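You operate a simulated robot arm through the tools that you are given. There is no shell and no other tool. Be economical: measure what you need, move in short steps, check, and stop when the job is done.

You run a simulated robot arm. Do the job below in one go: nothing can be reset, and whatever is moved stays where it is left.

## Task
Take the clear cup on the top of the workbench and put it away on the top of the low wooden rack. Then take the black ring and put it on the ledge of the pipe bench. Then fetch the grey roll from the top of the workbench and set it on the ledge of the pipe bench. Then take the tub from the top of the square table and put it on the middle of the wooden table. Then take the small plug and leave it in the rd trough. Then take the pipe loop and put it on the shelf under the pipe bench. Then put the small dome cap on the top of the workbench away on the shelf under the pipe bench. The order counts. Set down upright: clear cup, grey roll, small plug.

It is judged by the outcome, as a careful person would: the job done as asked, and still so three seconds after it is handed in. It fails if anything else is knocked over, pushed out of place, dropped, spilled or broken. A push-on lid holds only when it is set on centred and level and pressed home; a screw cap is set on level and turned clockwise until tight.

## Robot
A 6-joint arm with a two-finger parallel gripper on a trunk, on a base that drives. Base frame: it is fixed to the floor where the robot stands at the start and does not move with it; the origin is under the middle of the robot, x ahead of it, y to its left, z up. Units: m, rad, N and s.
With the tool pointing down near the work surface it reaches from about 0.12 to 0.76 m from the robot's upright axis, wherever it stands. Its first joint turns from -2.897 to 2.897 rad. Places, roughly: black ring (5x5x2 cm) [3.9, 0.2, 0.9]; clear cup (7x7x7 cm) [4.4, 0, 0.9]; grey roll (7x7x9 cm) [4.3, 0.1, 0.9]; ledge of the pipe bench (146x12 cm) [1.74, 1.74, 0.8]; middle of the wooden table (17x17 cm) [-1.12, 0.4, 0.74]; pipe loop (14x4x10 cm) [1.6, 1.8, 0.9]; shelf under the pipe bench [1.8, 1.8, 0.4]; small dome cap (5x5x4 cm) [2.8, 1.1, 0.9]; small plug (4x4x5 cm) [1.4, 2.1, 0.4]; top of the low wooden rack (50x24 cm) [1.96, -1.12, 0.5]; trough (25x20 cm) [1.82, 1.88, 0.8]; tub (7x7x5 cm) [0.4, 2.3, 0.8]. Payload 3.43 kg.
The tool frame sits at the grasp point between the pads (the TCP): z along the fingers, y along the line on which they close. The tips reach 0.034 m beyond it. Largest opening 0.128 m; finger width 0.024, thickness 0.012; the body of the gripper, 0.048 by 0.13 m, starts 0.096 m behind the TCP.
Orientation is told as [roll, pitch, yaw] about the base's x, y, z axes, in that order, counted from this pose: with the fingers straight down and closing along the base's y, the tool's x points along the base's -x, its y along +y and its z along -z.

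## Interface
- The arm moves only by the tool step_arm. Its argument "increments" is a list of rows, each an object (a shift or turn left out is 0, a gripper value left out holds the last) with "delta_pos": the shift along the tool's x, y, z in m, a list of three; "angular": the turn, a rotation vector about the tool's x, y, z in rad, a list of three; "claw": the closure, from 0 (fully open) to 1 (shut). In form: [{"delta_pos": [dx, dy, dz], "angular": [rx, ry, rz], "claw": claw}, ...]. A call has 1 to 10 rows; each row is the pose to reach, as a shift and turn from the pose commanded when the call began, along the tool's axes at that moment. Rows are played at 5 a second. More than 0.05 m and 0.15 rad between two rows, or a gripper value outside its range, and nothing of the call is played. Where a pose cannot be reached the arm comes as near as it can. A force on the tool above 40 N (or 10 N above the force at the start of the call, whichever is more), or a blocked arm, ends the call early, and 0.2 s more pass. The fingers move at their own pace (about 0.045 m/s each) and stop on an object; they squeeze with about 39 N. The grip force told is the motor's: it shows also when the fingers shut on nothing. Time passes only in rows, and 0.2 s behind the last, so rows that repeat a pose let the fingers close. It gives the time, the measured TCP pose, the force on the tool (base axes), the opening and the grip force at its end, in the units of the frame above (readings bear some noise), with the torque about the TCP (base axes, N m) and any sound that the robot's microphone picked up.
- Cameras (640 x 400 px; columns grow to the right, rows downward): "scene" is now at [0.0331, 0.1465, 1.5404]; the picture's right is [-0.21, -0.98, 0.00], its down [-0.37, 0.08, -0.92] and it looks along [0.90, -0.19, -0.38] (base axes); focal length 252 px, centre (320, 200). "wrist" rides on the gripper at [0.076, -0.011, -0.16] in the tool frame; the picture's right is [0.15, 0.99, 0.00], its down [-0.88, 0.13, -0.46] and it looks along [-0.45, 0.07, 0.89] (tool axes); focal length 234 px, centre (320, 200). There is no depth. A picture from a camera that has moved, and an enlarged one, comes with that camera's place and axes in the base frame and with its lens.
- get_image(camera): a new picture of that camera. It takes no simulated time.
- drive_base(legs): drives the robot by 1 to 6 legs, each [ahead, turn to the left] in m and rad, along the robot's own axes; the way and the turn of a leg run together, so that a leg with both is an arc; at most 1.5 m and 3.142 rad a leg. The arm and the cameras ride along, it lands a little off, and it stops where it bumps. It gives what a move gives.
- head_to(pan, tilt): turns the head with the scene camera to pan (to the left, within 2.705 rad either way) and tilt (down, from -0.506 to 1.204), counted from straight ahead of the robot. It gives what a move gives.
- zoom(camera, box): a new picture of the part [left, top, right, bottom] of that camera's present view, enlarged. It takes no simulated time.
- close_job(): hands the job in; it is judged then, once.

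Go step by step. Nothing tells you exact positions but the pictures and the camera data: compare them with the known pose of the tool, close in by small moves and look again before you grip or let go. The budget is 207 turns and 184 pictures, counting those below and the enlarged ones. Unless the task says otherwise, let go and move clear before handing in, and close with one line.

The tools are called after ">>>" as a command line: name --argument value ..., lists and objects as JSON in quotes. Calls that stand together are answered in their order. step_arm: Moves the arm, as the interface text tells. Its arguments: {"type":"object","properties":{"increments":{"type":"array"}},"required":["increments"]} The other tools are called the same way: drive_base (legs) drives the base; head_to (pan, tilt) turns the head that bears the scene camera; get_image (camera) takes a picture; zoom (camera, box) takes an enlarged picture of a part of a camera's view; close_job () hands the job in.

At the start:

```text
clock: 0.0
ee_pos: [0.4656, -0.0142, 1.1042]
orientation: [0.0, -0.002, 0.0]
force: [0.2, 0.6, 0.3]
moment: [0.0, -0.02, 0.03]
finger_gap: 0.1281
gripper_force: 0.0
robot x, y, heading: [-0.0007, 0.0074, 0.002]
head pan, tilt: [-0.209, 0.391]
```

scene: 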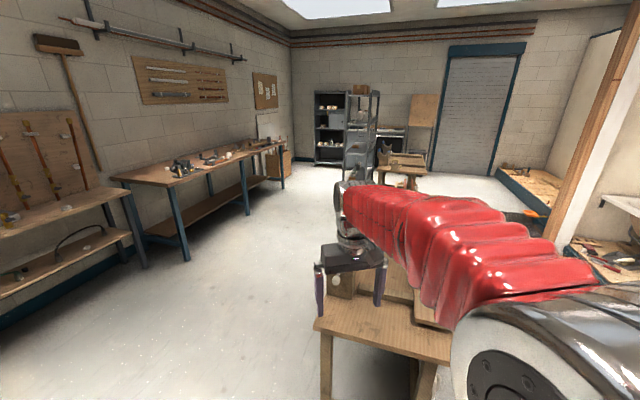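
wrist: 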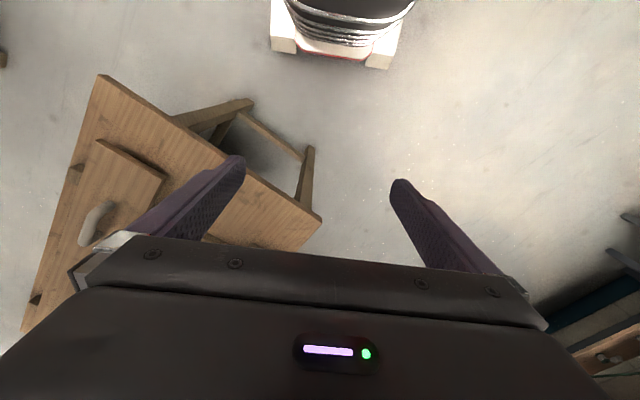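

I see a workshop with benches to the left and ahead. I'll look around with the head to locate the named furniture first.

>>> head_to --pan 0.7 --tilt 0.35

>>> get_image --camera "scene"

>>> zoom --camera "scene" --box '[320, 80, 640, 280]'

>>> head_to --pan 1.7 --tilt 0.4

>>> get_image --camera "scene"

>>> head_to --pan 2.7 --tilt 0.4

>>> get_image --camera "scene"

>>> head_to --pan -0.9 --tilt 0.4

>>> get_image --camera "scene"

```text
clock: 1.2
ee_pos: [0.4648, -0.0159, 1.1048]
orientation: [-0.001, -0.001, -0.001]
force: [-0.5, 0.2, 0.5]
moment: [0.01, -0.02, -0.02]
finger_gap: 0.1278
gripper_force: 0.0
robot x, y, heading: [0.0031, 0.0056, -0.0]
head pan, tilt: [0.7, 0.351]
```

```text
181 pictures are left
camera scene: at [0.0136, 0.2256, 1.5441], right [0.64, -0.77, 0.0], down [-0.26, -0.22, -0.94], along [0.72, 0.6, -0.34], focal length 252 px, centre (320, 200)
```

scene: 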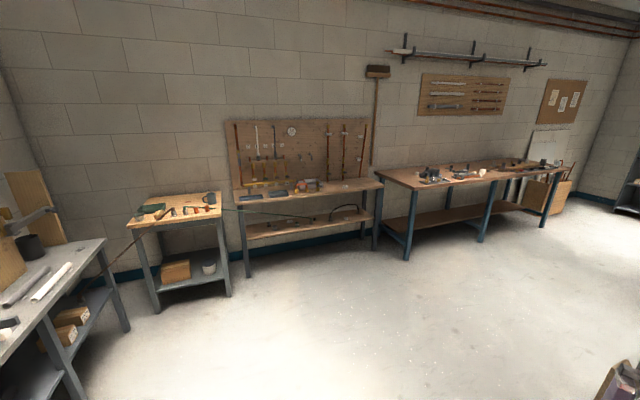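

```text
2.00 times, centred on (480, 180) of scene
camera zoom: at [0.0136, 0.2256, 1.5441], right [0.64, -0.77, 0.0], down [-0.26, -0.22, -0.94], along [0.72, 0.6, -0.34], focal length 504 px, centre (0, 240)
```

zoom: 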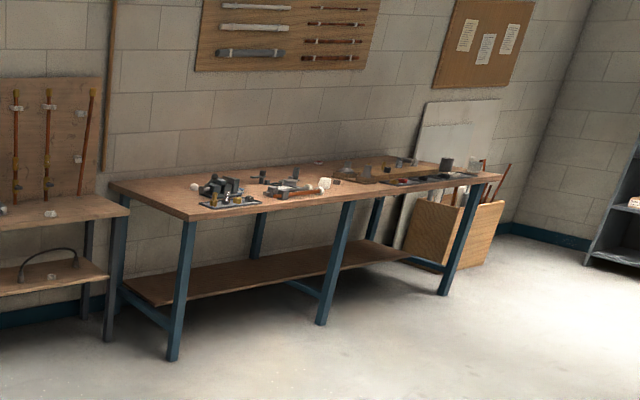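

```text
clock: 2.5
ee_pos: [0.465, -0.0151, 1.1058]
orientation: [0.0, -0.001, -0.001]
force: [-0.5, -0.6, -0.9]
moment: [-0.01, 0.01, 0.0]
finger_gap: 0.1278
gripper_force: 0.1
robot x, y, heading: [0.0048, 0.0078, -0.004]
head pan, tilt: [1.7, 0.4]
```

```text
179 pictures are left
camera scene: at [-0.0695, 0.2576, 1.5396], right [0.99, 0.13, 0.0], down [0.05, -0.39, -0.92], along [-0.12, 0.91, -0.39], focal length 252 px, centre (320, 200)
```

scene: 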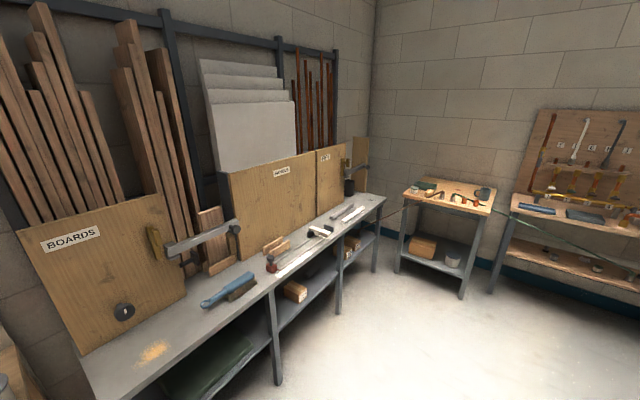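

```text
clock: 3.8
ee_pos: [0.4658, -0.0146, 1.1065]
orientation: [-0.001, -0.002, -0.001]
force: [0.4, 0.1, -1.0]
moment: [0.04, -0.03, 0.01]
finger_gap: 0.1279
gripper_force: 0.0
robot x, y, heading: [0.0033, 0.0085, -0.003]
head pan, tilt: [2.7, 0.4]
```

```text
178 pictures are left
camera scene: at [-0.1414, 0.2054, 1.5396], right [0.43, 0.9, 0.0], down [0.35, -0.17, -0.92], along [-0.83, 0.39, -0.39], focal length 252 px, centre (320, 200)
```

scene: 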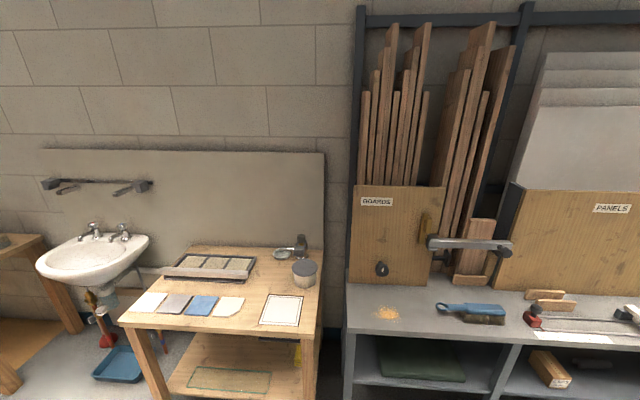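

```text
clock: 6.8
ee_pos: [0.4638, -0.0164, 1.1053]
orientation: [0.0, -0.002, -0.002]
force: [-0.5, -0.3, -0.6]
moment: [0.02, 0.0, 0.0]
finger_gap: 0.1279
gripper_force: 0.0
robot x, y, heading: [0.0017, 0.0092, -0.002]
head pan, tilt: [-0.901, 0.4]
```

```text
177 pictures are left
camera scene: at [-0.0001, 0.0931, 1.5395], right [-0.78, -0.62, 0.0], down [-0.24, 0.3, -0.92], along [0.57, -0.72, -0.39], focal length 252 px, centre (320, 200)
```

scene: 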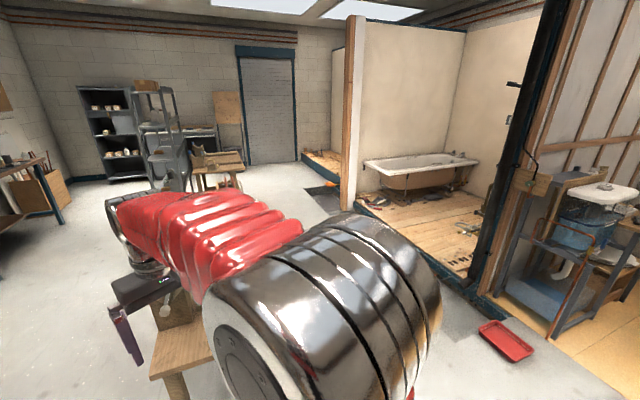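

The long bench front-left is the workbench (cup, roll and ring at its far end); the pipe bench is the one with the pegboard. I'll drive around the stool toward the far end and look closer.

>>> drive_base --legs '[[0, 0.6], [1.2, 0], [0, -1.05], [1.2, 0]]'

>>> head_to --pan 0.2 --tilt 0.4

>>> get_image --camera "scene"

>>> head_to --pan 1.3 --tilt 0.4

>>> get_image --camera "scene"

>>> head_to --pan -1.4 --tilt 0.4

>>> get_image --camera "scene"

```text
clock: 28.2
ee_pos: [2.476, -0.0314, 1.1052]
orientation: [0.0, -0.002, -0.435]
force: [0.3, 0.2, -0.9]
moment: [-0.03, 0.01, 0.02]
finger_gap: 0.1282
gripper_force: 0.0
robot x, y, heading: [2.0654, 0.1851, -0.44]
head pan, tilt: [-0.901, 0.4]
```

```text
clock: 29.5
ee_pos: [2.4758, -0.0319, 1.1063]
orientation: [0.0, -0.001, -0.437]
force: [0.5, -0.3, 0.0]
moment: [0.01, 0.0, 0.01]
finger_gap: 0.1279
gripper_force: 0.0
robot x, y, heading: [2.0659, 0.186, -0.441]
head pan, tilt: [0.201, 0.4]
```

```text
176 pictures are left
camera scene: at [2.1683, 0.331, 1.5395], right [-0.23, -0.97, 0.0], down [-0.38, 0.09, -0.92], along [0.9, -0.21, -0.39], focal length 252 px, centre (320, 200)
```

scene: 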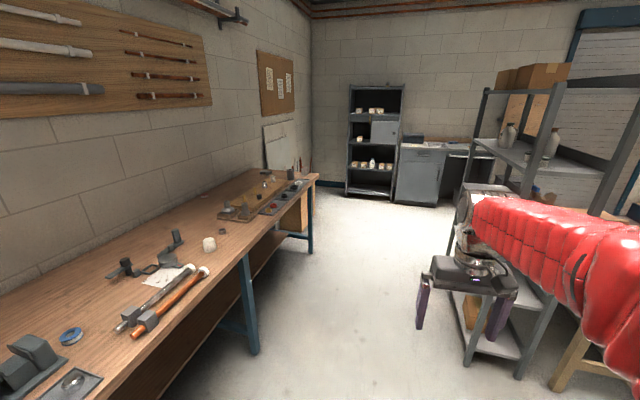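

```text
clock: 30.9
ee_pos: [2.4756, -0.0319, 1.1063]
orientation: [0.001, 0.0, -0.436]
force: [0.5, -0.6, 0.4]
moment: [0.0, -0.01, 0.03]
finger_gap: 0.128
gripper_force: 0.0
robot x, y, heading: [2.068, 0.1825, -0.432]
head pan, tilt: [1.3, 0.4]
```

```text
175 pictures are left
camera scene: at [2.1382, 0.423, 1.5395], right [0.76, -0.65, 0.0], down [-0.25, -0.3, -0.92], along [0.6, 0.7, -0.39], focal length 252 px, centre (320, 200)
```

scene: 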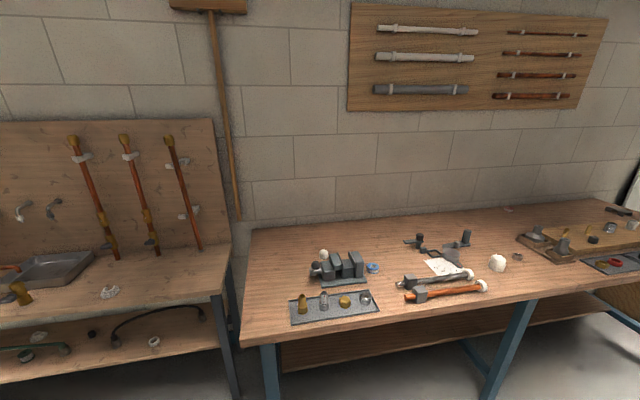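

```text
clock: 33.2
ee_pos: [2.4774, -0.0317, 1.1051]
orientation: [-0.001, -0.001, -0.437]
force: [-0.4, -0.2, -0.1]
moment: [0.02, 0.03, -0.03]
finger_gap: 0.1281
gripper_force: 0.1
robot x, y, heading: [2.0696, 0.1841, -0.436]
head pan, tilt: [-1.4, 0.4]
```

```text
174 pictures are left
camera scene: at [2.0542, 0.263, 1.5395], right [-0.97, 0.26, 0.0], down [0.1, 0.38, -0.92], along [-0.24, -0.89, -0.39], focal length 252 px, centre (320, 200)
```

scene: 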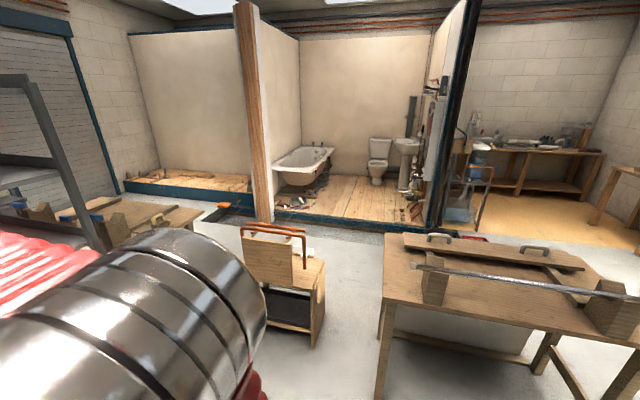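

The rack seems to be the small wooden box with the copper rail, to the right. I'll zoom in on the far end of the workbench.

>>> head_to --pan 0.5 --tilt 0.4

>>> zoom --camera "scene" --box '[300, 120, 460, 220]'

>>> get_image --camera "scene"

>>> head_to --pan -0.5 --tilt 0.5

>>> get_image --camera "scene"

```text
clock: 35.1
ee_pos: [2.4754, -0.032, 1.1058]
orientation: [0.001, -0.002, -0.435]
force: [0.2, 0.3, 0.3]
moment: [-0.02, 0.02, 0.0]
finger_gap: 0.1285
gripper_force: 0.1
robot x, y, heading: [2.0651, 0.1812, -0.432]
head pan, tilt: [0.499, 0.4]
```

```text
4.00 times, centred on (380, 170) of scene
camera zoom: at [2.1706, 0.3585, 1.5395], right [0.06, -1.0, 0.0], down [-0.39, -0.03, -0.92], along [0.92, 0.06, -0.39], focal length 1007 px, centre (80, 320)
```

zoom: 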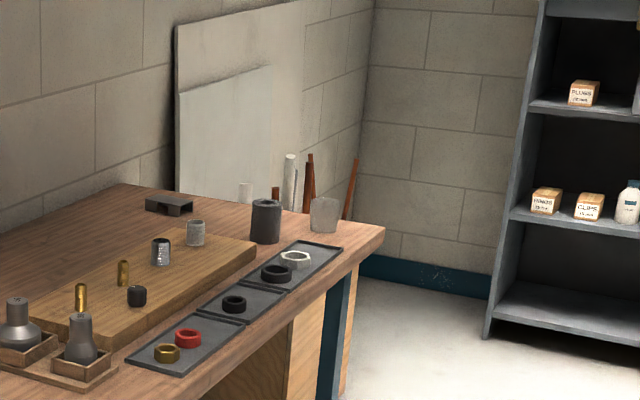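

```text
172 pictures are left
camera scene: at [2.1706, 0.3585, 1.5395], right [0.06, -1.0, 0.0], down [-0.39, -0.03, -0.92], along [0.92, 0.06, -0.39], focal length 252 px, centre (320, 200)
```

scene: 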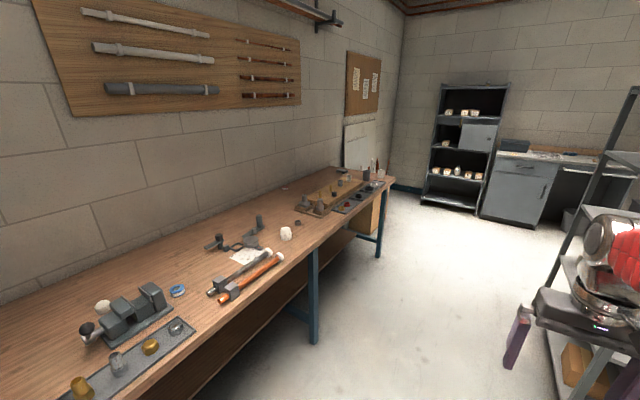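

```text
clock: 36.4
ee_pos: [2.4763, -0.033, 1.1058]
orientation: [-0.001, -0.004, -0.437]
force: [-0.8, -0.8, 0.2]
moment: [0.01, 0.01, -0.01]
finger_gap: 0.1282
gripper_force: 0.0
robot x, y, heading: [2.0663, 0.1859, -0.434]
head pan, tilt: [-0.499, 0.499]
```

```text
171 pictures are left
camera scene: at [2.1324, 0.2794, 1.5304], right [-0.8, -0.6, 0.0], down [-0.29, 0.38, -0.88], along [0.52, -0.7, -0.48], focal length 252 px, centre (320, 200)
```

scene: 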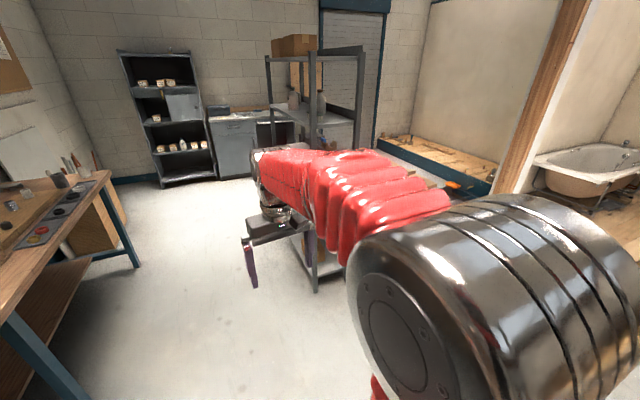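

The cup is near (4.29,-0.03), the roll near (4.23,0.10) and the small black ring near (3.87,0.19). I'll drive to the far end and face the workbench.

>>> drive_base --legs '[[0, 0.107], [1.45, 0], [0.5, 0], [0, 1.45]]'

>>> head_to --pan 0.0 --tilt 0.7

>>> get_image --camera "scene"

>>> get_image --camera "wrist"

```text
clock: 55.0
ee_pos: [4.1499, -0.04, 1.106]
orientation: [0.001, -0.002, 1.13]
force: [0.2, 0.7, 0.8]
moment: [-0.02, 0.01, 0.0]
finger_gap: 0.1281
gripper_force: 0.0
robot x, y, heading: [3.9717, -0.47, 1.13]
head pan, tilt: [-0.499, 0.499]
```

```text
clock: 56.0
ee_pos: [4.1495, -0.0399, 1.1069]
orientation: [0.0, -0.003, 1.131]
force: [0.1, 0.3, 0.0]
moment: [-0.02, 0.0, 0.0]
finger_gap: 0.1281
gripper_force: 0.0
robot x, y, heading: [3.971, -0.4697, 1.123]
head pan, tilt: [0.0, 0.7]
```

```text
170 pictures are left
camera scene: at [3.8433, -0.3784, 1.5127], right [0.9, -0.43, 0.0], down [-0.28, -0.58, -0.76], along [0.33, 0.69, -0.64], focal length 252 px, centre (320, 200)
```

scene: 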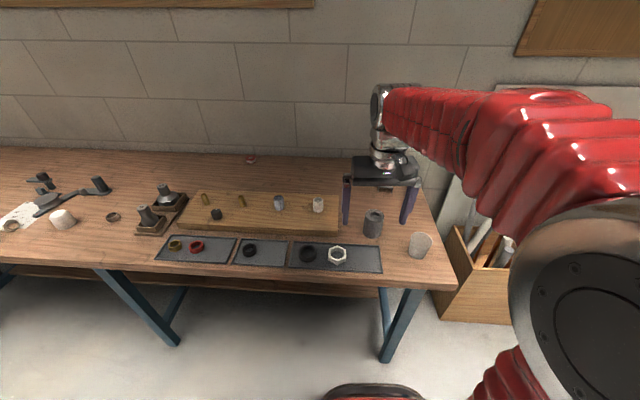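

```text
169 pictures are left
camera wrist: at [4.1278, -0.1149, 1.2659], right [-0.96, 0.29, 0.0], down [0.26, 0.85, 0.46], along [0.13, 0.44, -0.89], focal length 234 px, centre (320, 200)
```

wrist: 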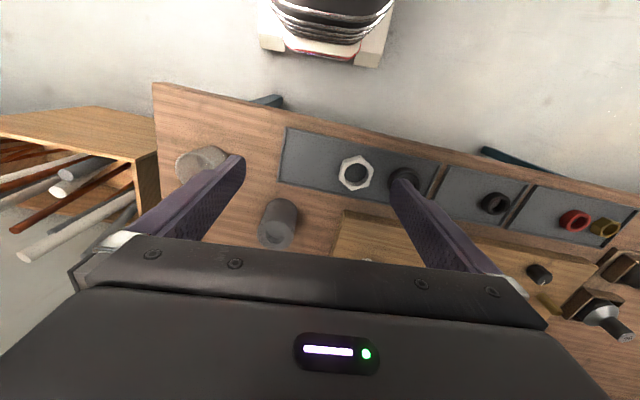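

I zoom in on the wrist view to pin down the cup and the roll.

>>> zoom --camera "wrist" --box '[140, 100, 340, 260]'

>>> zoom --camera "scene" --box '[340, 180, 460, 290]'

```text
2.50 times, centred on (240, 180) of wrist
camera zoom: at [4.1278, -0.1149, 1.2659], right [-0.96, 0.29, 0.0], down [0.26, 0.85, 0.46], along [0.13, 0.44, -0.89], focal length 585 px, centre (520, 250)
```

zoom: 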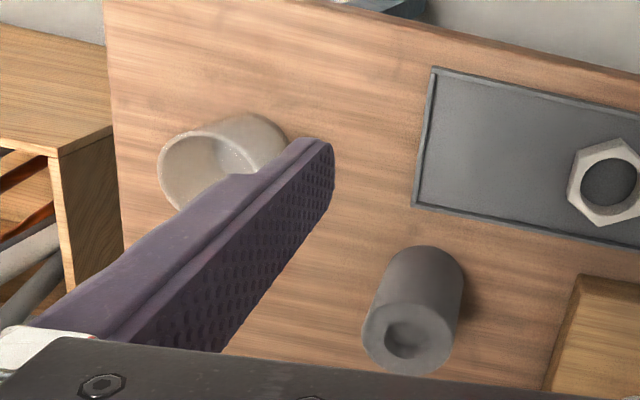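

```text
3.64 times, centred on (400, 235) of scene
camera zoom: at [3.8433, -0.3784, 1.5127], right [0.9, -0.43, 0.0], down [-0.28, -0.58, -0.76], along [0.33, 0.69, -0.64], focal length 916 px, centre (29, 73)
```

zoom: 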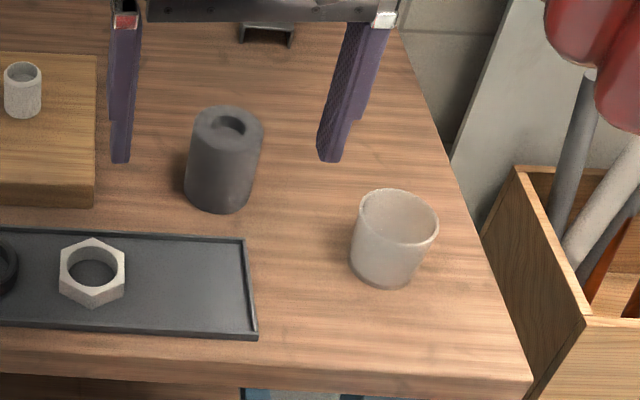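

The bench top is z≈0.862, the cup at (4.343,-0.055) and the roll at (4.263,0.08). I'll move above the cup.

>>> step_arm --increments '[{"delta_pos": [-0.017, -0.045, 0]}, {"delta_pos": [-0.034, -0.09, 0]}, {"delta_pos": [-0.052, -0.136, 0]}, {"delta_pos": [-0.069, -0.181, 0]}, {"delta_pos": [-0.069, -0.181, 0.045]}, {"delta_pos": [-0.069, -0.181, 0.085]}, {"delta_pos": [-0.069, -0.181, 0.085]}]'

>>> get_image --camera "wrist"

>>> get_image --camera "scene"

```text
clock: 57.6
ee_pos: [4.3424, -0.0532, 1.0211]
orientation: [-0.002, 0.0, 1.132]
force: [0.1, 0.4, 0.5]
moment: [-0.02, 0.0, 0.02]
finger_gap: 0.1277
gripper_force: 0.1
robot x, y, heading: [3.9763, -0.4734, 1.127]
head pan, tilt: [0.0, 0.7]
```

```text
166 pictures are left
camera wrist: at [4.32, -0.1281, 1.1805], right [-0.96, 0.29, 0.0], down [0.26, 0.85, 0.46], along [0.13, 0.44, -0.89], focal length 234 px, centre (320, 200)
```

wrist: 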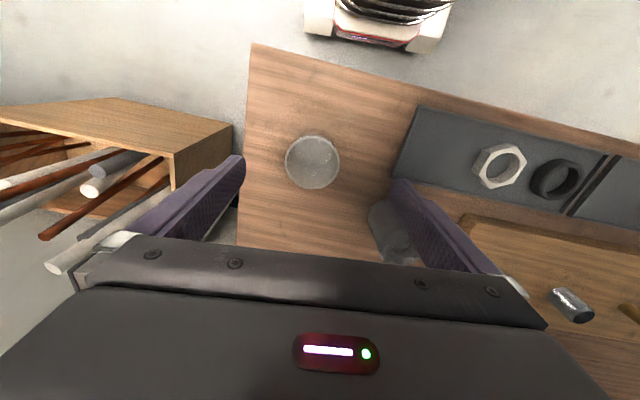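

```text
165 pictures are left
camera scene: at [3.8433, -0.3783, 1.5127], right [0.9, -0.43, 0.0], down [-0.28, -0.58, -0.76], along [0.33, 0.69, -0.64], focal length 252 px, centre (320, 200)
```

scene: 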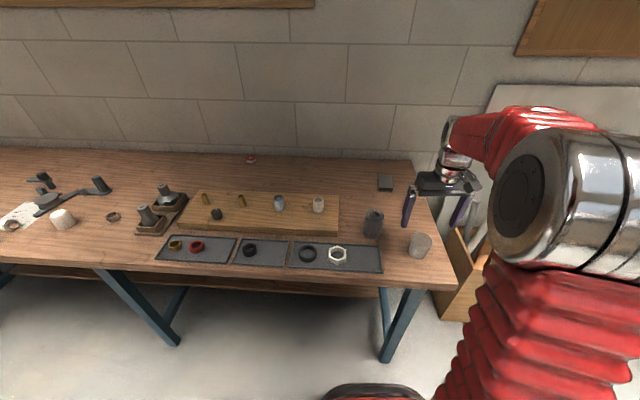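

The cup sits about 9 mm off the tool axis; I correct that, descend and grip.

>>> step_arm --increments '[{"delta_pos": [-0.004, -0.008, 0.04]}, {"delta_pos": [-0.004, -0.008, 0.08]}, {"delta_pos": [-0.004, -0.008, 0.113]}, {"delta_pos": [-0.004, -0.008, 0.113], "claw": 0.2}, {"delta_pos": [-0.004, -0.008, 0.113], "claw": 0.35}]'

>>> get_image --camera "wrist"

>>> zoom --camera "scene" --box '[360, 160, 500, 290]'

```text
clock: 58.8
ee_pos: [4.3538, -0.0536, 0.9085]
orientation: [0.001, -0.002, 1.131]
force: [0.1, -0.9, 0.1]
moment: [-0.02, -0.02, 0.02]
finger_gap: 0.0832
gripper_force: 0.1
robot x, y, heading: [3.9737, -0.4679, 1.125]
head pan, tilt: [0.0, 0.7]
```

```text
164 pictures are left
camera wrist: at [4.3306, -0.128, 1.0681], right [-0.96, 0.29, 0.0], down [0.26, 0.85, 0.46], along [0.13, 0.44, -0.89], focal length 234 px, centre (320, 200)
```

wrist: 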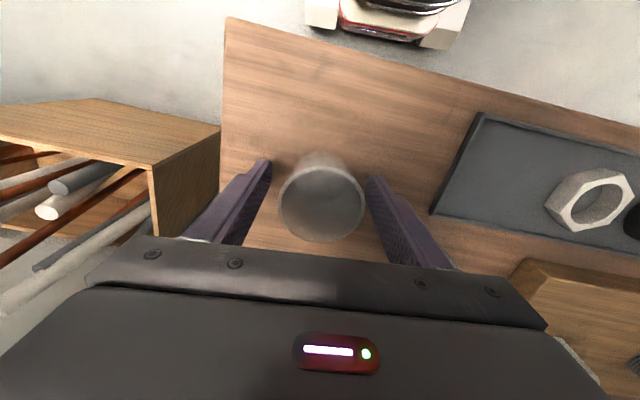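

```text
3.08 times, centred on (430, 225) of scene
camera zoom: at [3.8433, -0.3783, 1.5127], right [0.9, -0.43, 0.0], down [-0.28, -0.58, -0.76], along [0.33, 0.69, -0.64], focal length 775 px, centre (-18, 123)
```

zoom: 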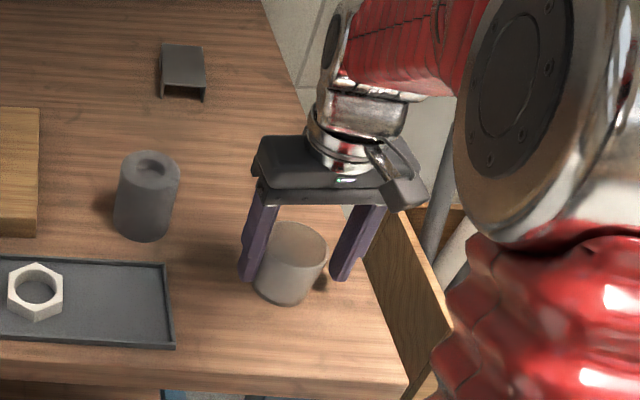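

The cup is centred between the fingers. I close and lift.

>>> step_arm --increments '[{"claw": 0.5}, {"claw": 0.55}, {"claw": 0.55}, {"claw": 0.55}]'

```text
clock: 59.8
ee_pos: [4.3527, -0.0529, 0.909]
orientation: [-0.001, -0.003, 1.131]
force: [0.8, -0.4, 0.7]
moment: [-0.01, -0.02, 0.01]
finger_gap: 0.0634
gripper_force: 39.2
robot x, y, heading: [3.9775, -0.468, 1.126]
head pan, tilt: [0.0, 0.7]
```

>>> step_arm --increments '[{"delta_pos": [0, 0, -0.05]}, {"delta_pos": [0, 0, -0.1]}, {"delta_pos": [0, 0, -0.15]}, {"delta_pos": [0, 0, -0.2]}, {"delta_pos": [0.02, 0.045, -0.2]}, {"delta_pos": [0.04, 0.09, -0.2]}, {"delta_pos": [0.06, 0.135, -0.2]}, {"delta_pos": [0.08, 0.18, -0.2]}]'

>>> head_to --pan 2.5 --tilt 0.5

>>> get_image --camera "scene"

>>> get_image --camera "wrist"

```text
clock: 61.6
ee_pos: [4.1552, -0.0529, 1.1086]
orientation: [0.001, 0.0, 1.129]
force: [0.0, 0.2, -0.5]
moment: [0.02, 0.02, -0.05]
finger_gap: 0.0631
gripper_force: 39.1
robot x, y, heading: [3.9787, -0.4686, 1.127]
head pan, tilt: [0.0, 0.7]
```

```text
clock: 63.9
ee_pos: [4.1554, -0.0528, 1.1071]
orientation: [-0.001, 0.0, 1.131]
force: [-0.3, -0.7, -0.5]
moment: [-0.01, 0.01, 0.0]
finger_gap: 0.0632
gripper_force: 39.2
robot x, y, heading: [3.9726, -0.4664, 1.126]
head pan, tilt: [2.499, 0.499]
```

```text
162 pictures are left
camera scene: at [3.7261, -0.4974, 1.5304], right [-0.46, 0.89, 0.0], down [0.42, 0.22, -0.88], along [-0.78, -0.41, -0.48], focal length 252 px, centre (320, 200)
```

scene: 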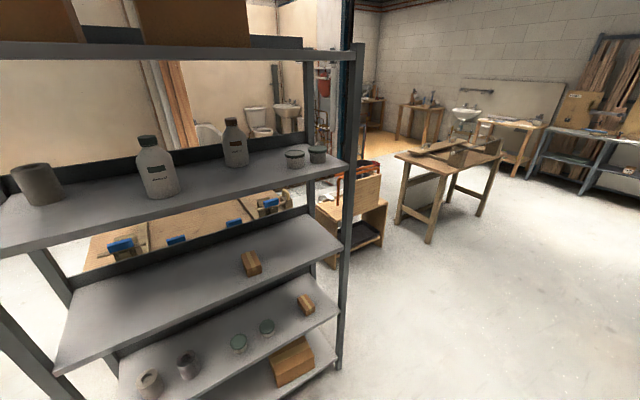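

```text
161 pictures are left
camera wrist: at [4.1335, -0.1266, 1.2677], right [-0.96, 0.29, 0.0], down [0.26, 0.85, 0.46], along [0.13, 0.44, -0.89], focal length 234 px, centre (320, 200)
```

wrist: 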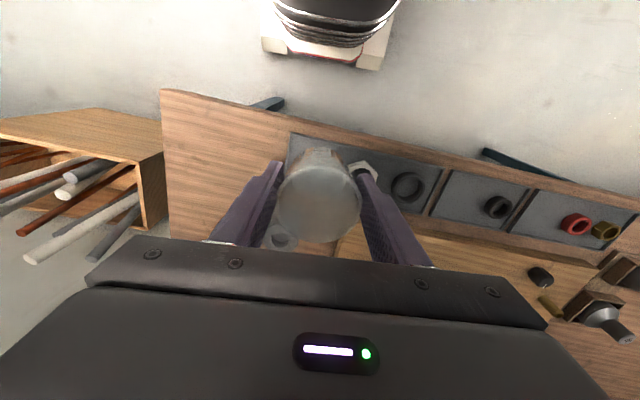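

The cup is held. I'll drive back out of the aisle and face the low rack.

>>> drive_base --legs '[[0, 1.565], [1.5, 0], [0.15, 0], [0, 1.63]]'

>>> head_to --pan 0.0 --tilt 0.5

>>> get_image --camera "scene"

```text
clock: 86.3
ee_pos: [2.3399, -0.1478, 1.1077]
orientation: [-0.001, 0.001, -1.945]
force: [-0.3, 0.2, -0.2]
moment: [0.04, 0.0, 0.02]
finger_gap: 0.063
gripper_force: 39.0
robot x, y, heading: [2.4452, 0.2994, -1.952]
head pan, tilt: [2.499, 0.499]
```

```text
clock: 88.6
ee_pos: [2.3396, -0.1479, 1.1083]
orientation: [0.0, -0.002, -1.945]
force: [-0.2, 0.7, -0.9]
moment: [0.01, -0.01, 0.01]
finger_gap: 0.0629
gripper_force: 39.0
robot x, y, heading: [2.4467, 0.2964, -1.956]
head pan, tilt: [0.0, 0.499]
```

```text
160 pictures are left
camera scene: at [2.5792, 0.2111, 1.5304], right [-0.93, 0.37, 0.0], down [0.18, 0.44, -0.88], along [-0.33, -0.81, -0.48], focal length 252 px, centre (320, 200)
```

scene: 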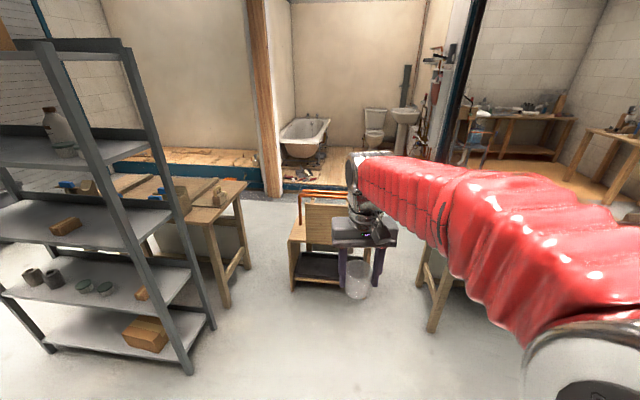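

>>> drive_base --legs '[[0.6, 0]]'

>>> head_to --pan 0.1 --tilt 0.8

>>> get_image --camera "scene"

>>> get_image --camera "wrist"

```text
clock: 93.0
ee_pos: [2.1119, -0.7148, 1.1091]
orientation: [0.0, -0.003, -1.943]
force: [0.2, 0.1, 0.6]
moment: [0.0, 0.01, 0.01]
finger_gap: 0.0632
gripper_force: 38.7
robot x, y, heading: [2.2139, -0.2672, -1.952]
head pan, tilt: [0.0, 0.499]
```

```text
clock: 93.8
ee_pos: [2.1128, -0.7144, 1.11]
orientation: [-0.001, -0.001, -1.941]
force: [-0.3, 0.2, 0.1]
moment: [-0.02, -0.01, 0.01]
finger_gap: 0.0629
gripper_force: 39.1
robot x, y, heading: [2.2175, -0.2685, -1.955]
head pan, tilt: [0.099, 0.799]
```

```text
159 pictures are left
camera scene: at [2.3626, -0.3492, 1.5045], right [-0.96, 0.28, 0.0], down [0.2, 0.69, -0.7], along [-0.19, -0.67, -0.72], focal length 252 px, centre (320, 200)
```

scene: 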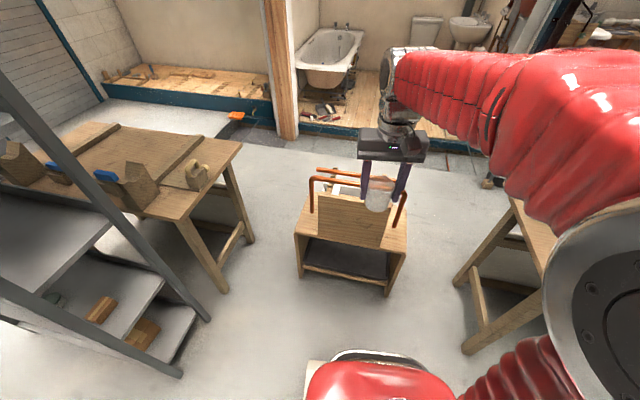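

```text
158 pictures are left
camera wrist: at [2.1292, -0.6414, 1.2685], right [0.97, -0.22, 0.0], down [-0.2, -0.87, 0.46], along [-0.1, -0.45, -0.89], focal length 234 px, centre (320, 200)
```

wrist: 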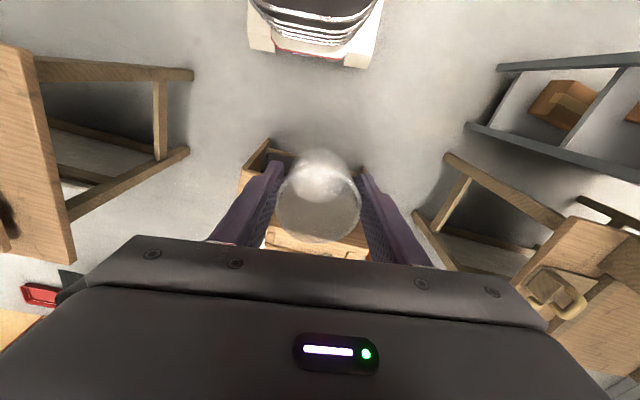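

>>> zoom --camera "scene" --box '[280, 140, 440, 300]'

```text
2.50 times, centred on (360, 220) of scene
camera zoom: at [2.3626, -0.3492, 1.5045], right [-0.96, 0.28, 0.0], down [0.2, 0.69, -0.7], along [-0.19, -0.67, -0.72], focal length 630 px, centre (220, 150)
```

zoom: 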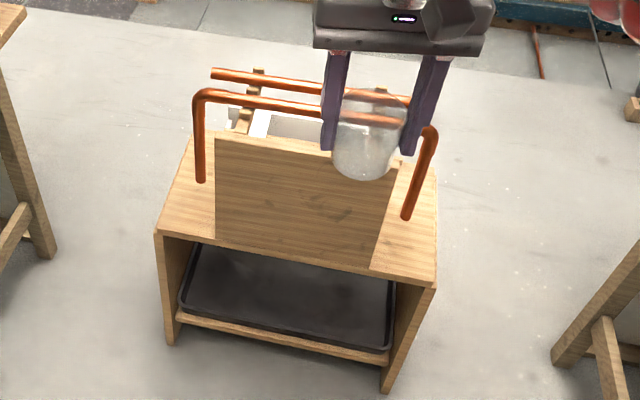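

The rack has a board and copper rails on its top; I need another angle, so I shift the wrist sideways and look with its camera.

>>> step_arm --increments '[{"delta_pos": [0, 0.045, 0]}, {"delta_pos": [0, 0.09, 0]}, {"delta_pos": [0, 0.135, 0]}, {"delta_pos": [0, 0.18, 0]}, {"delta_pos": [0, 0.225, 0]}, {"delta_pos": [0, 0.26, 0]}]'

>>> zoom --camera "wrist" --box '[80, 100, 320, 250]'

>>> zoom --camera "scene" --box '[280, 140, 440, 300]'

```text
clock: 95.2
ee_pos: [2.3549, -0.8081, 1.1096]
orientation: [0.0, 0.0, -1.943]
force: [0.4, -0.9, -0.4]
moment: [-0.02, 0.02, 0.01]
finger_gap: 0.0631
gripper_force: 38.6
robot x, y, heading: [2.2173, -0.2687, -1.95]
head pan, tilt: [0.099, 0.799]
```

```text
2.67 times, centred on (200, 175) of wrist
camera zoom: at [2.3723, -0.7354, 1.2685], right [0.97, -0.22, 0.0], down [-0.2, -0.87, 0.46], along [-0.1, -0.44, -0.89], focal length 624 px, centre (640, 267)
```

zoom: 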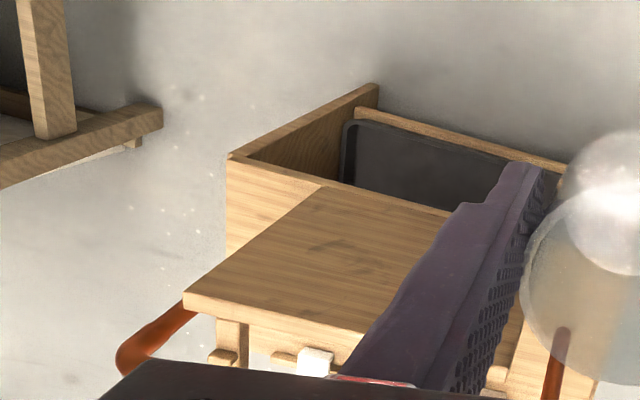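

```text
2.50 times, centred on (360, 220) of scene
camera zoom: at [2.3627, -0.3492, 1.5044], right [-0.96, 0.28, 0.0], down [0.2, 0.69, -0.7], along [-0.19, -0.67, -0.72], focal length 630 px, centre (220, 150)
```

zoom: 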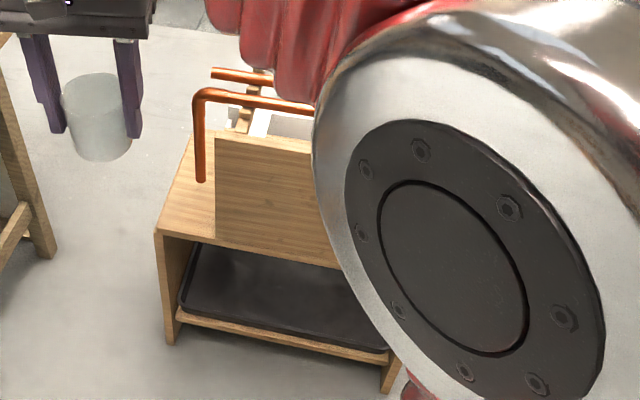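

The board stands upright on the rack's front edge (z .52–.77), so the free top must be behind it or at the ends. I drive closer and look down from over the rack.

>>> drive_base --legs '[[0.28, 0]]'

>>> step_arm --increments '[{"delta_pos": [0, -0.045, 0]}, {"delta_pos": [0, -0.09, 0]}, {"delta_pos": [0, -0.135, 0]}, {"delta_pos": [0, -0.18, 0]}, {"delta_pos": [-0.04, -0.2, 0]}, {"delta_pos": [-0.08, -0.2, 0]}]'

>>> get_image --camera "wrist"

>>> get_image --camera "scene"

```text
clock: 97.6
ee_pos: [2.2515, -1.0716, 1.1096]
orientation: [0.0, -0.002, -1.939]
force: [0.7, 0.1, -0.4]
moment: [0.0, -0.02, 0.01]
finger_gap: 0.0627
gripper_force: 38.5
robot x, y, heading: [2.1122, -0.5296, -1.951]
head pan, tilt: [0.099, 0.799]
```

```text
clock: 99.0
ee_pos: [2.035, -1.0731, 1.1083]
orientation: [0.0, -0.001, -1.94]
force: [-0.4, 0.2, -0.8]
moment: [-0.03, -0.02, 0.01]
finger_gap: 0.0629
gripper_force: 38.7
robot x, y, heading: [2.1125, -0.5322, -1.945]
head pan, tilt: [0.099, 0.799]
```

```text
154 pictures are left
camera wrist: at [2.0527, -0.9992, 1.2686], right [0.98, -0.22, 0.0], down [-0.2, -0.87, 0.46], along [-0.1, -0.45, -0.89], focal length 234 px, centre (320, 200)
```

wrist: 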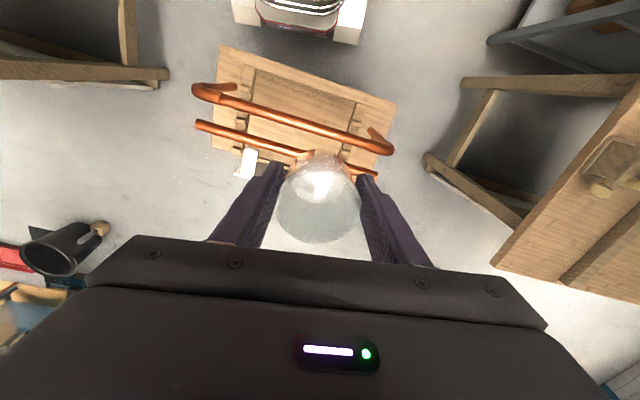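

```text
153 pictures are left
camera scene: at [2.2582, -0.6108, 1.5044], right [-0.96, 0.28, 0.0], down [0.2, 0.69, -0.7], along [-0.19, -0.67, -0.72], focal length 252 px, centre (320, 200)
```

scene: 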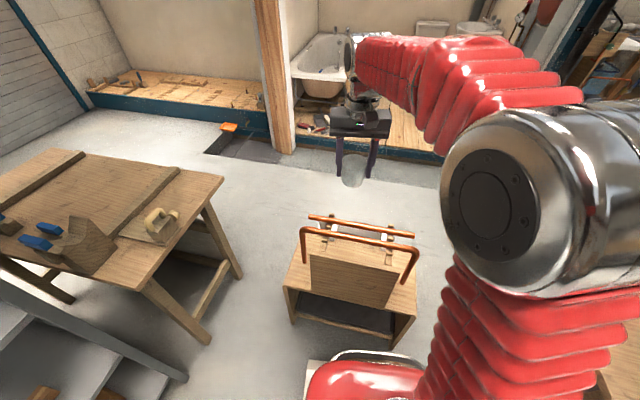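

>>> zoom --camera "wrist" --box '[180, 30, 420, 190]'

>>> zoom --camera "scene" --box '[270, 190, 430, 350]'

```text
2.50 times, centred on (300, 110) of wrist
camera zoom: at [2.0527, -0.9992, 1.2686], right [0.98, -0.22, 0.0], down [-0.2, -0.87, 0.46], along [-0.1, -0.45, -0.89], focal length 585 px, centre (370, 425)
```

zoom: 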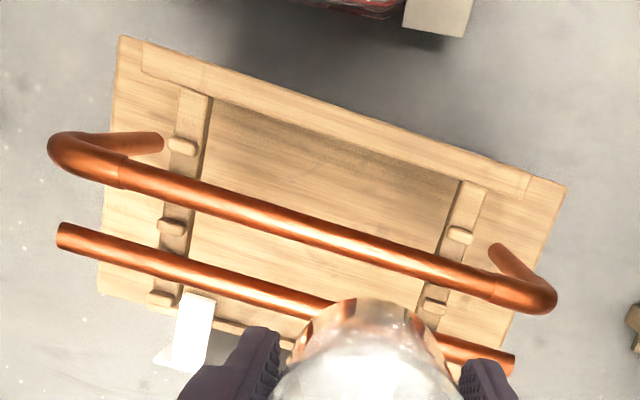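

```text
2.50 times, centred on (350, 270) of scene
camera zoom: at [2.2582, -0.6108, 1.5044], right [-0.96, 0.28, 0.0], down [0.2, 0.69, -0.7], along [-0.19, -0.67, -0.72], focal length 630 px, centre (245, 25)
```

zoom: 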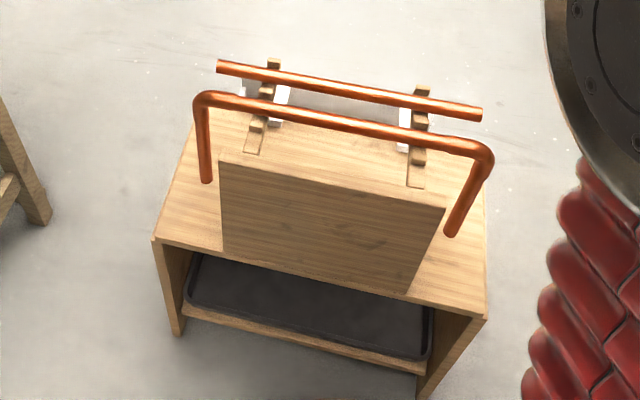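

The pipes hang over the top on two brackets at z≈0.77. A spot behind the straight pipe, between the brackets at about (1.934,-1.169), is open from above; I'll hover the cup there, aligned with the rack, and check.

>>> step_arm --increments '[{"delta_pos": [-0.04, -0.02, 0.0], "angular": [0, 0, 0.045]}, {"delta_pos": [-0.08, -0.04, 0.0], "angular": [0, 0, 0.09]}, {"delta_pos": [-0.126, -0.06, 0.0], "angular": [0, 0, 0.136]}, {"delta_pos": [-0.126, -0.06, 0.045], "angular": [0, 0, 0.136]}, {"delta_pos": [-0.126, -0.06, 0.09], "angular": [0, 0, 0.136]}, {"delta_pos": [-0.126, -0.06, 0.135], "angular": [0, 0, 0.136]}, {"delta_pos": [-0.126, -0.06, 0.18], "angular": [0, 0, 0.136]}, {"delta_pos": [-0.126, -0.06, 0.208], "angular": [0, 0, 0.136]}]'

>>> zoom --camera "scene" --box '[270, 130, 470, 310]'

>>> get_image --camera "wrist"

>>> get_image --camera "scene"

```text
refused: row 3 steps farther than a row can; nothing moved
```

```text
2.22 times, centred on (370, 220) of scene
camera zoom: at [2.2582, -0.6108, 1.5044], right [-0.96, 0.28, 0.0], down [0.2, 0.69, -0.7], along [-0.19, -0.67, -0.72], focal length 560 px, centre (209, 156)
```

zoom: 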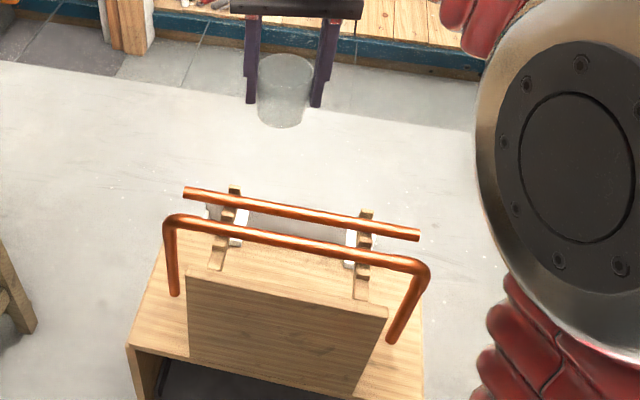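

```text
149 pictures are left
camera wrist: at [2.0527, -0.9992, 1.2686], right [0.98, -0.22, 0.0], down [-0.2, -0.87, 0.46], along [-0.1, -0.45, -0.89], focal length 234 px, centre (320, 200)
```

wrist: 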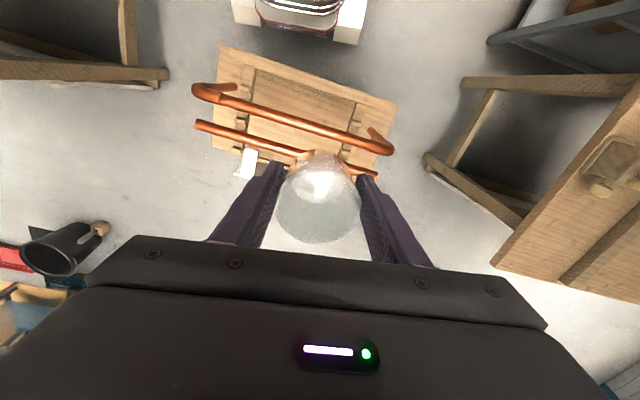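

```text
148 pictures are left
camera scene: at [2.2582, -0.6108, 1.5044], right [-0.96, 0.28, 0.0], down [0.2, 0.69, -0.7], along [-0.19, -0.67, -0.72], focal length 252 px, centre (320, 200)
```

scene: 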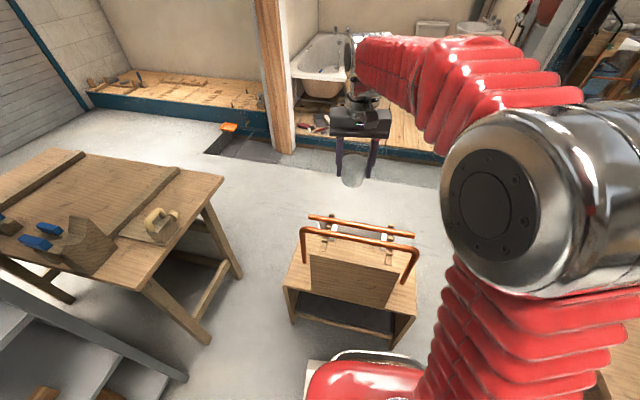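

Step was too long; I resend it with smaller rows.

>>> step_arm --increments '[{"delta_pos": [-0.035, -0.015, 0.0], "angular": [0, 0, 0.04]}, {"delta_pos": [-0.07, -0.03, 0.0], "angular": [0, 0, 0.08]}, {"delta_pos": [-0.1, -0.045, 0.0], "angular": [0, 0, 0.12]}, {"delta_pos": [-0.126, -0.06, 0.03], "angular": [0, 0, 0.136]}, {"delta_pos": [-0.126, -0.06, 0.075], "angular": [0, 0, 0.136]}, {"delta_pos": [-0.126, -0.06, 0.12], "angular": [0, 0, 0.136]}, {"delta_pos": [-0.126, -0.06, 0.165], "angular": [0, 0, 0.136]}, {"delta_pos": [-0.126, -0.06, 0.208], "angular": [0, 0, 0.136]}]'

>>> get_image --camera "wrist"

>>> get_image --camera "scene"

>>> zoom --camera "scene" --box '[270, 130, 470, 310]'

```text
clock: 100.8
ee_pos: [1.9352, -1.1708, 0.9025]
orientation: [0.0, -0.002, -2.076]
force: [0.1, 0.3, -1.8]
moment: [0.01, 0.0, 0.0]
finger_gap: 0.063
gripper_force: 39.1
robot x, y, heading: [2.111, -0.5273, -1.95]
head pan, tilt: [0.099, 0.799]
```

```text
147 pictures are left
camera wrist: at [1.9621, -1.0995, 1.0615], right [0.94, -0.35, 0.0], down [-0.31, -0.83, 0.46], along [-0.16, -0.43, -0.89], focal length 234 px, centre (320, 200)
```

wrist: 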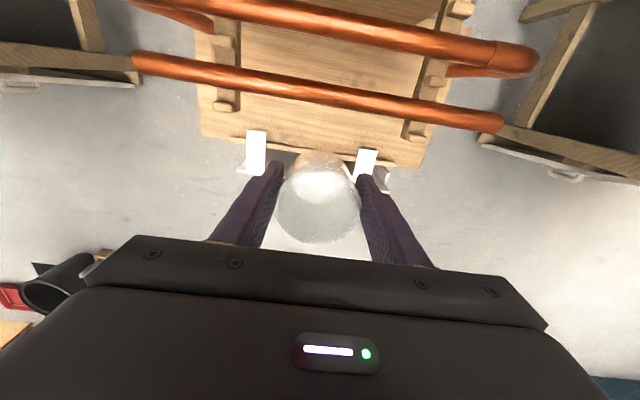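

```text
146 pictures are left
camera scene: at [2.258, -0.6113, 1.5044], right [-0.96, 0.28, 0.0], down [0.2, 0.69, -0.7], along [-0.19, -0.67, -0.72], focal length 252 px, centre (320, 200)
```

scene: 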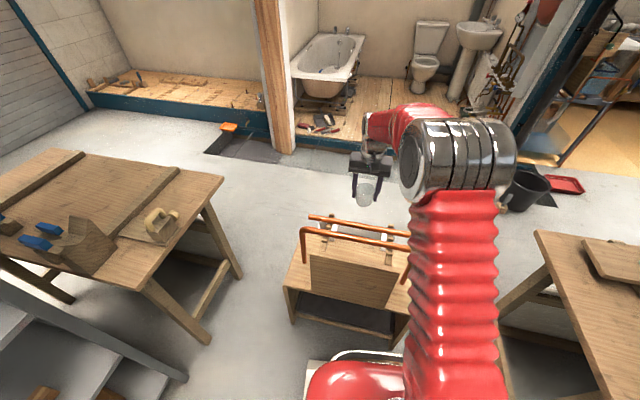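

```text
2.22 times, centred on (370, 220) of scene
camera zoom: at [2.258, -0.6113, 1.5044], right [-0.96, 0.28, 0.0], down [0.2, 0.69, -0.7], along [-0.19, -0.67, -0.72], focal length 560 px, centre (209, 156)
```

zoom: 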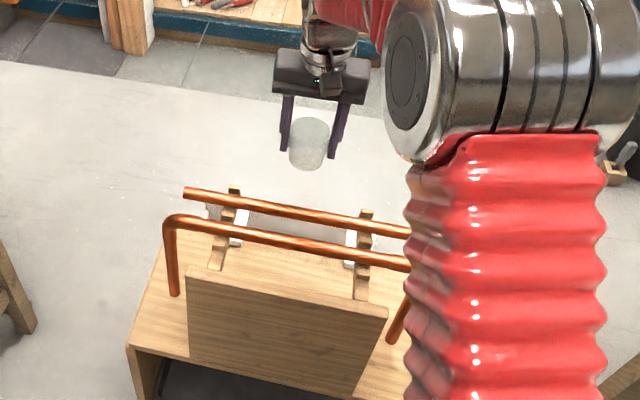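

Pipe clearance looks good (TCP axis ~5.8 cm behind the straight pipe). I descend partway and check.

>>> step_arm --increments '[{"delta_pos": [0, 0, 0.045]}, {"delta_pos": [0, 0, 0.09]}, {"delta_pos": [0, 0, 0.135]}, {"delta_pos": [0, 0, 0.18]}, {"delta_pos": [0, 0, 0.2]}]'

>>> get_image --camera "wrist"

>>> zoom --camera "scene" --box '[270, 130, 470, 310]'

```text
clock: 102.0
ee_pos: [1.9338, -1.1692, 0.7007]
orientation: [0.003, -0.001, -2.075]
force: [0.2, 0.3, -0.7]
moment: [0.0, 0.0, -0.03]
finger_gap: 0.0631
gripper_force: 38.9
robot x, y, heading: [2.11, -0.5285, -1.952]
head pan, tilt: [0.099, 0.799]
```

```text
144 pictures are left
camera wrist: at [1.9608, -1.0982, 0.8613], right [0.94, -0.35, 0.0], down [-0.31, -0.83, 0.46], along [-0.16, -0.43, -0.89], focal length 234 px, centre (320, 200)
```

wrist: 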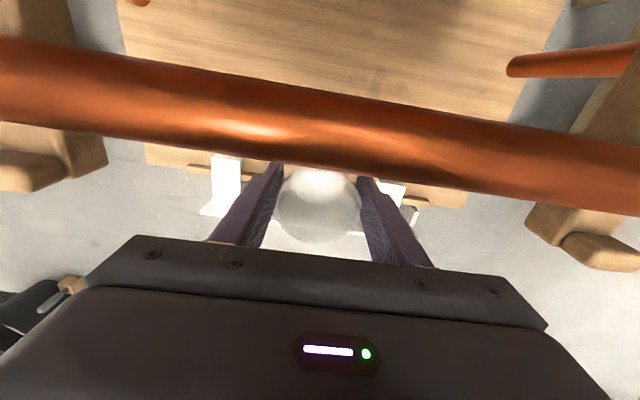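

```text
2.22 times, centred on (370, 220) of scene
camera zoom: at [2.2579, -0.6114, 1.5044], right [-0.96, 0.28, 0.0], down [0.2, 0.69, -0.7], along [-0.19, -0.67, -0.72], focal length 560 px, centre (209, 156)
```

zoom: 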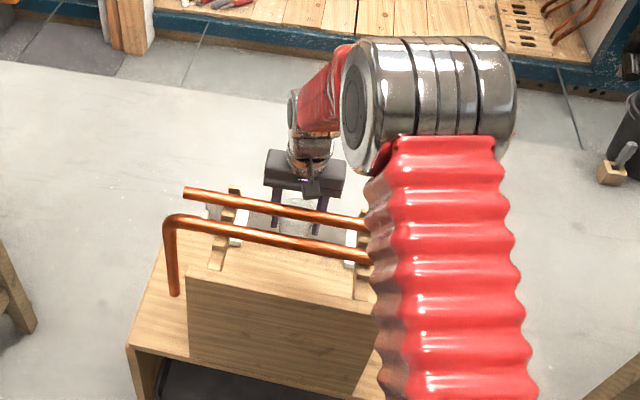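

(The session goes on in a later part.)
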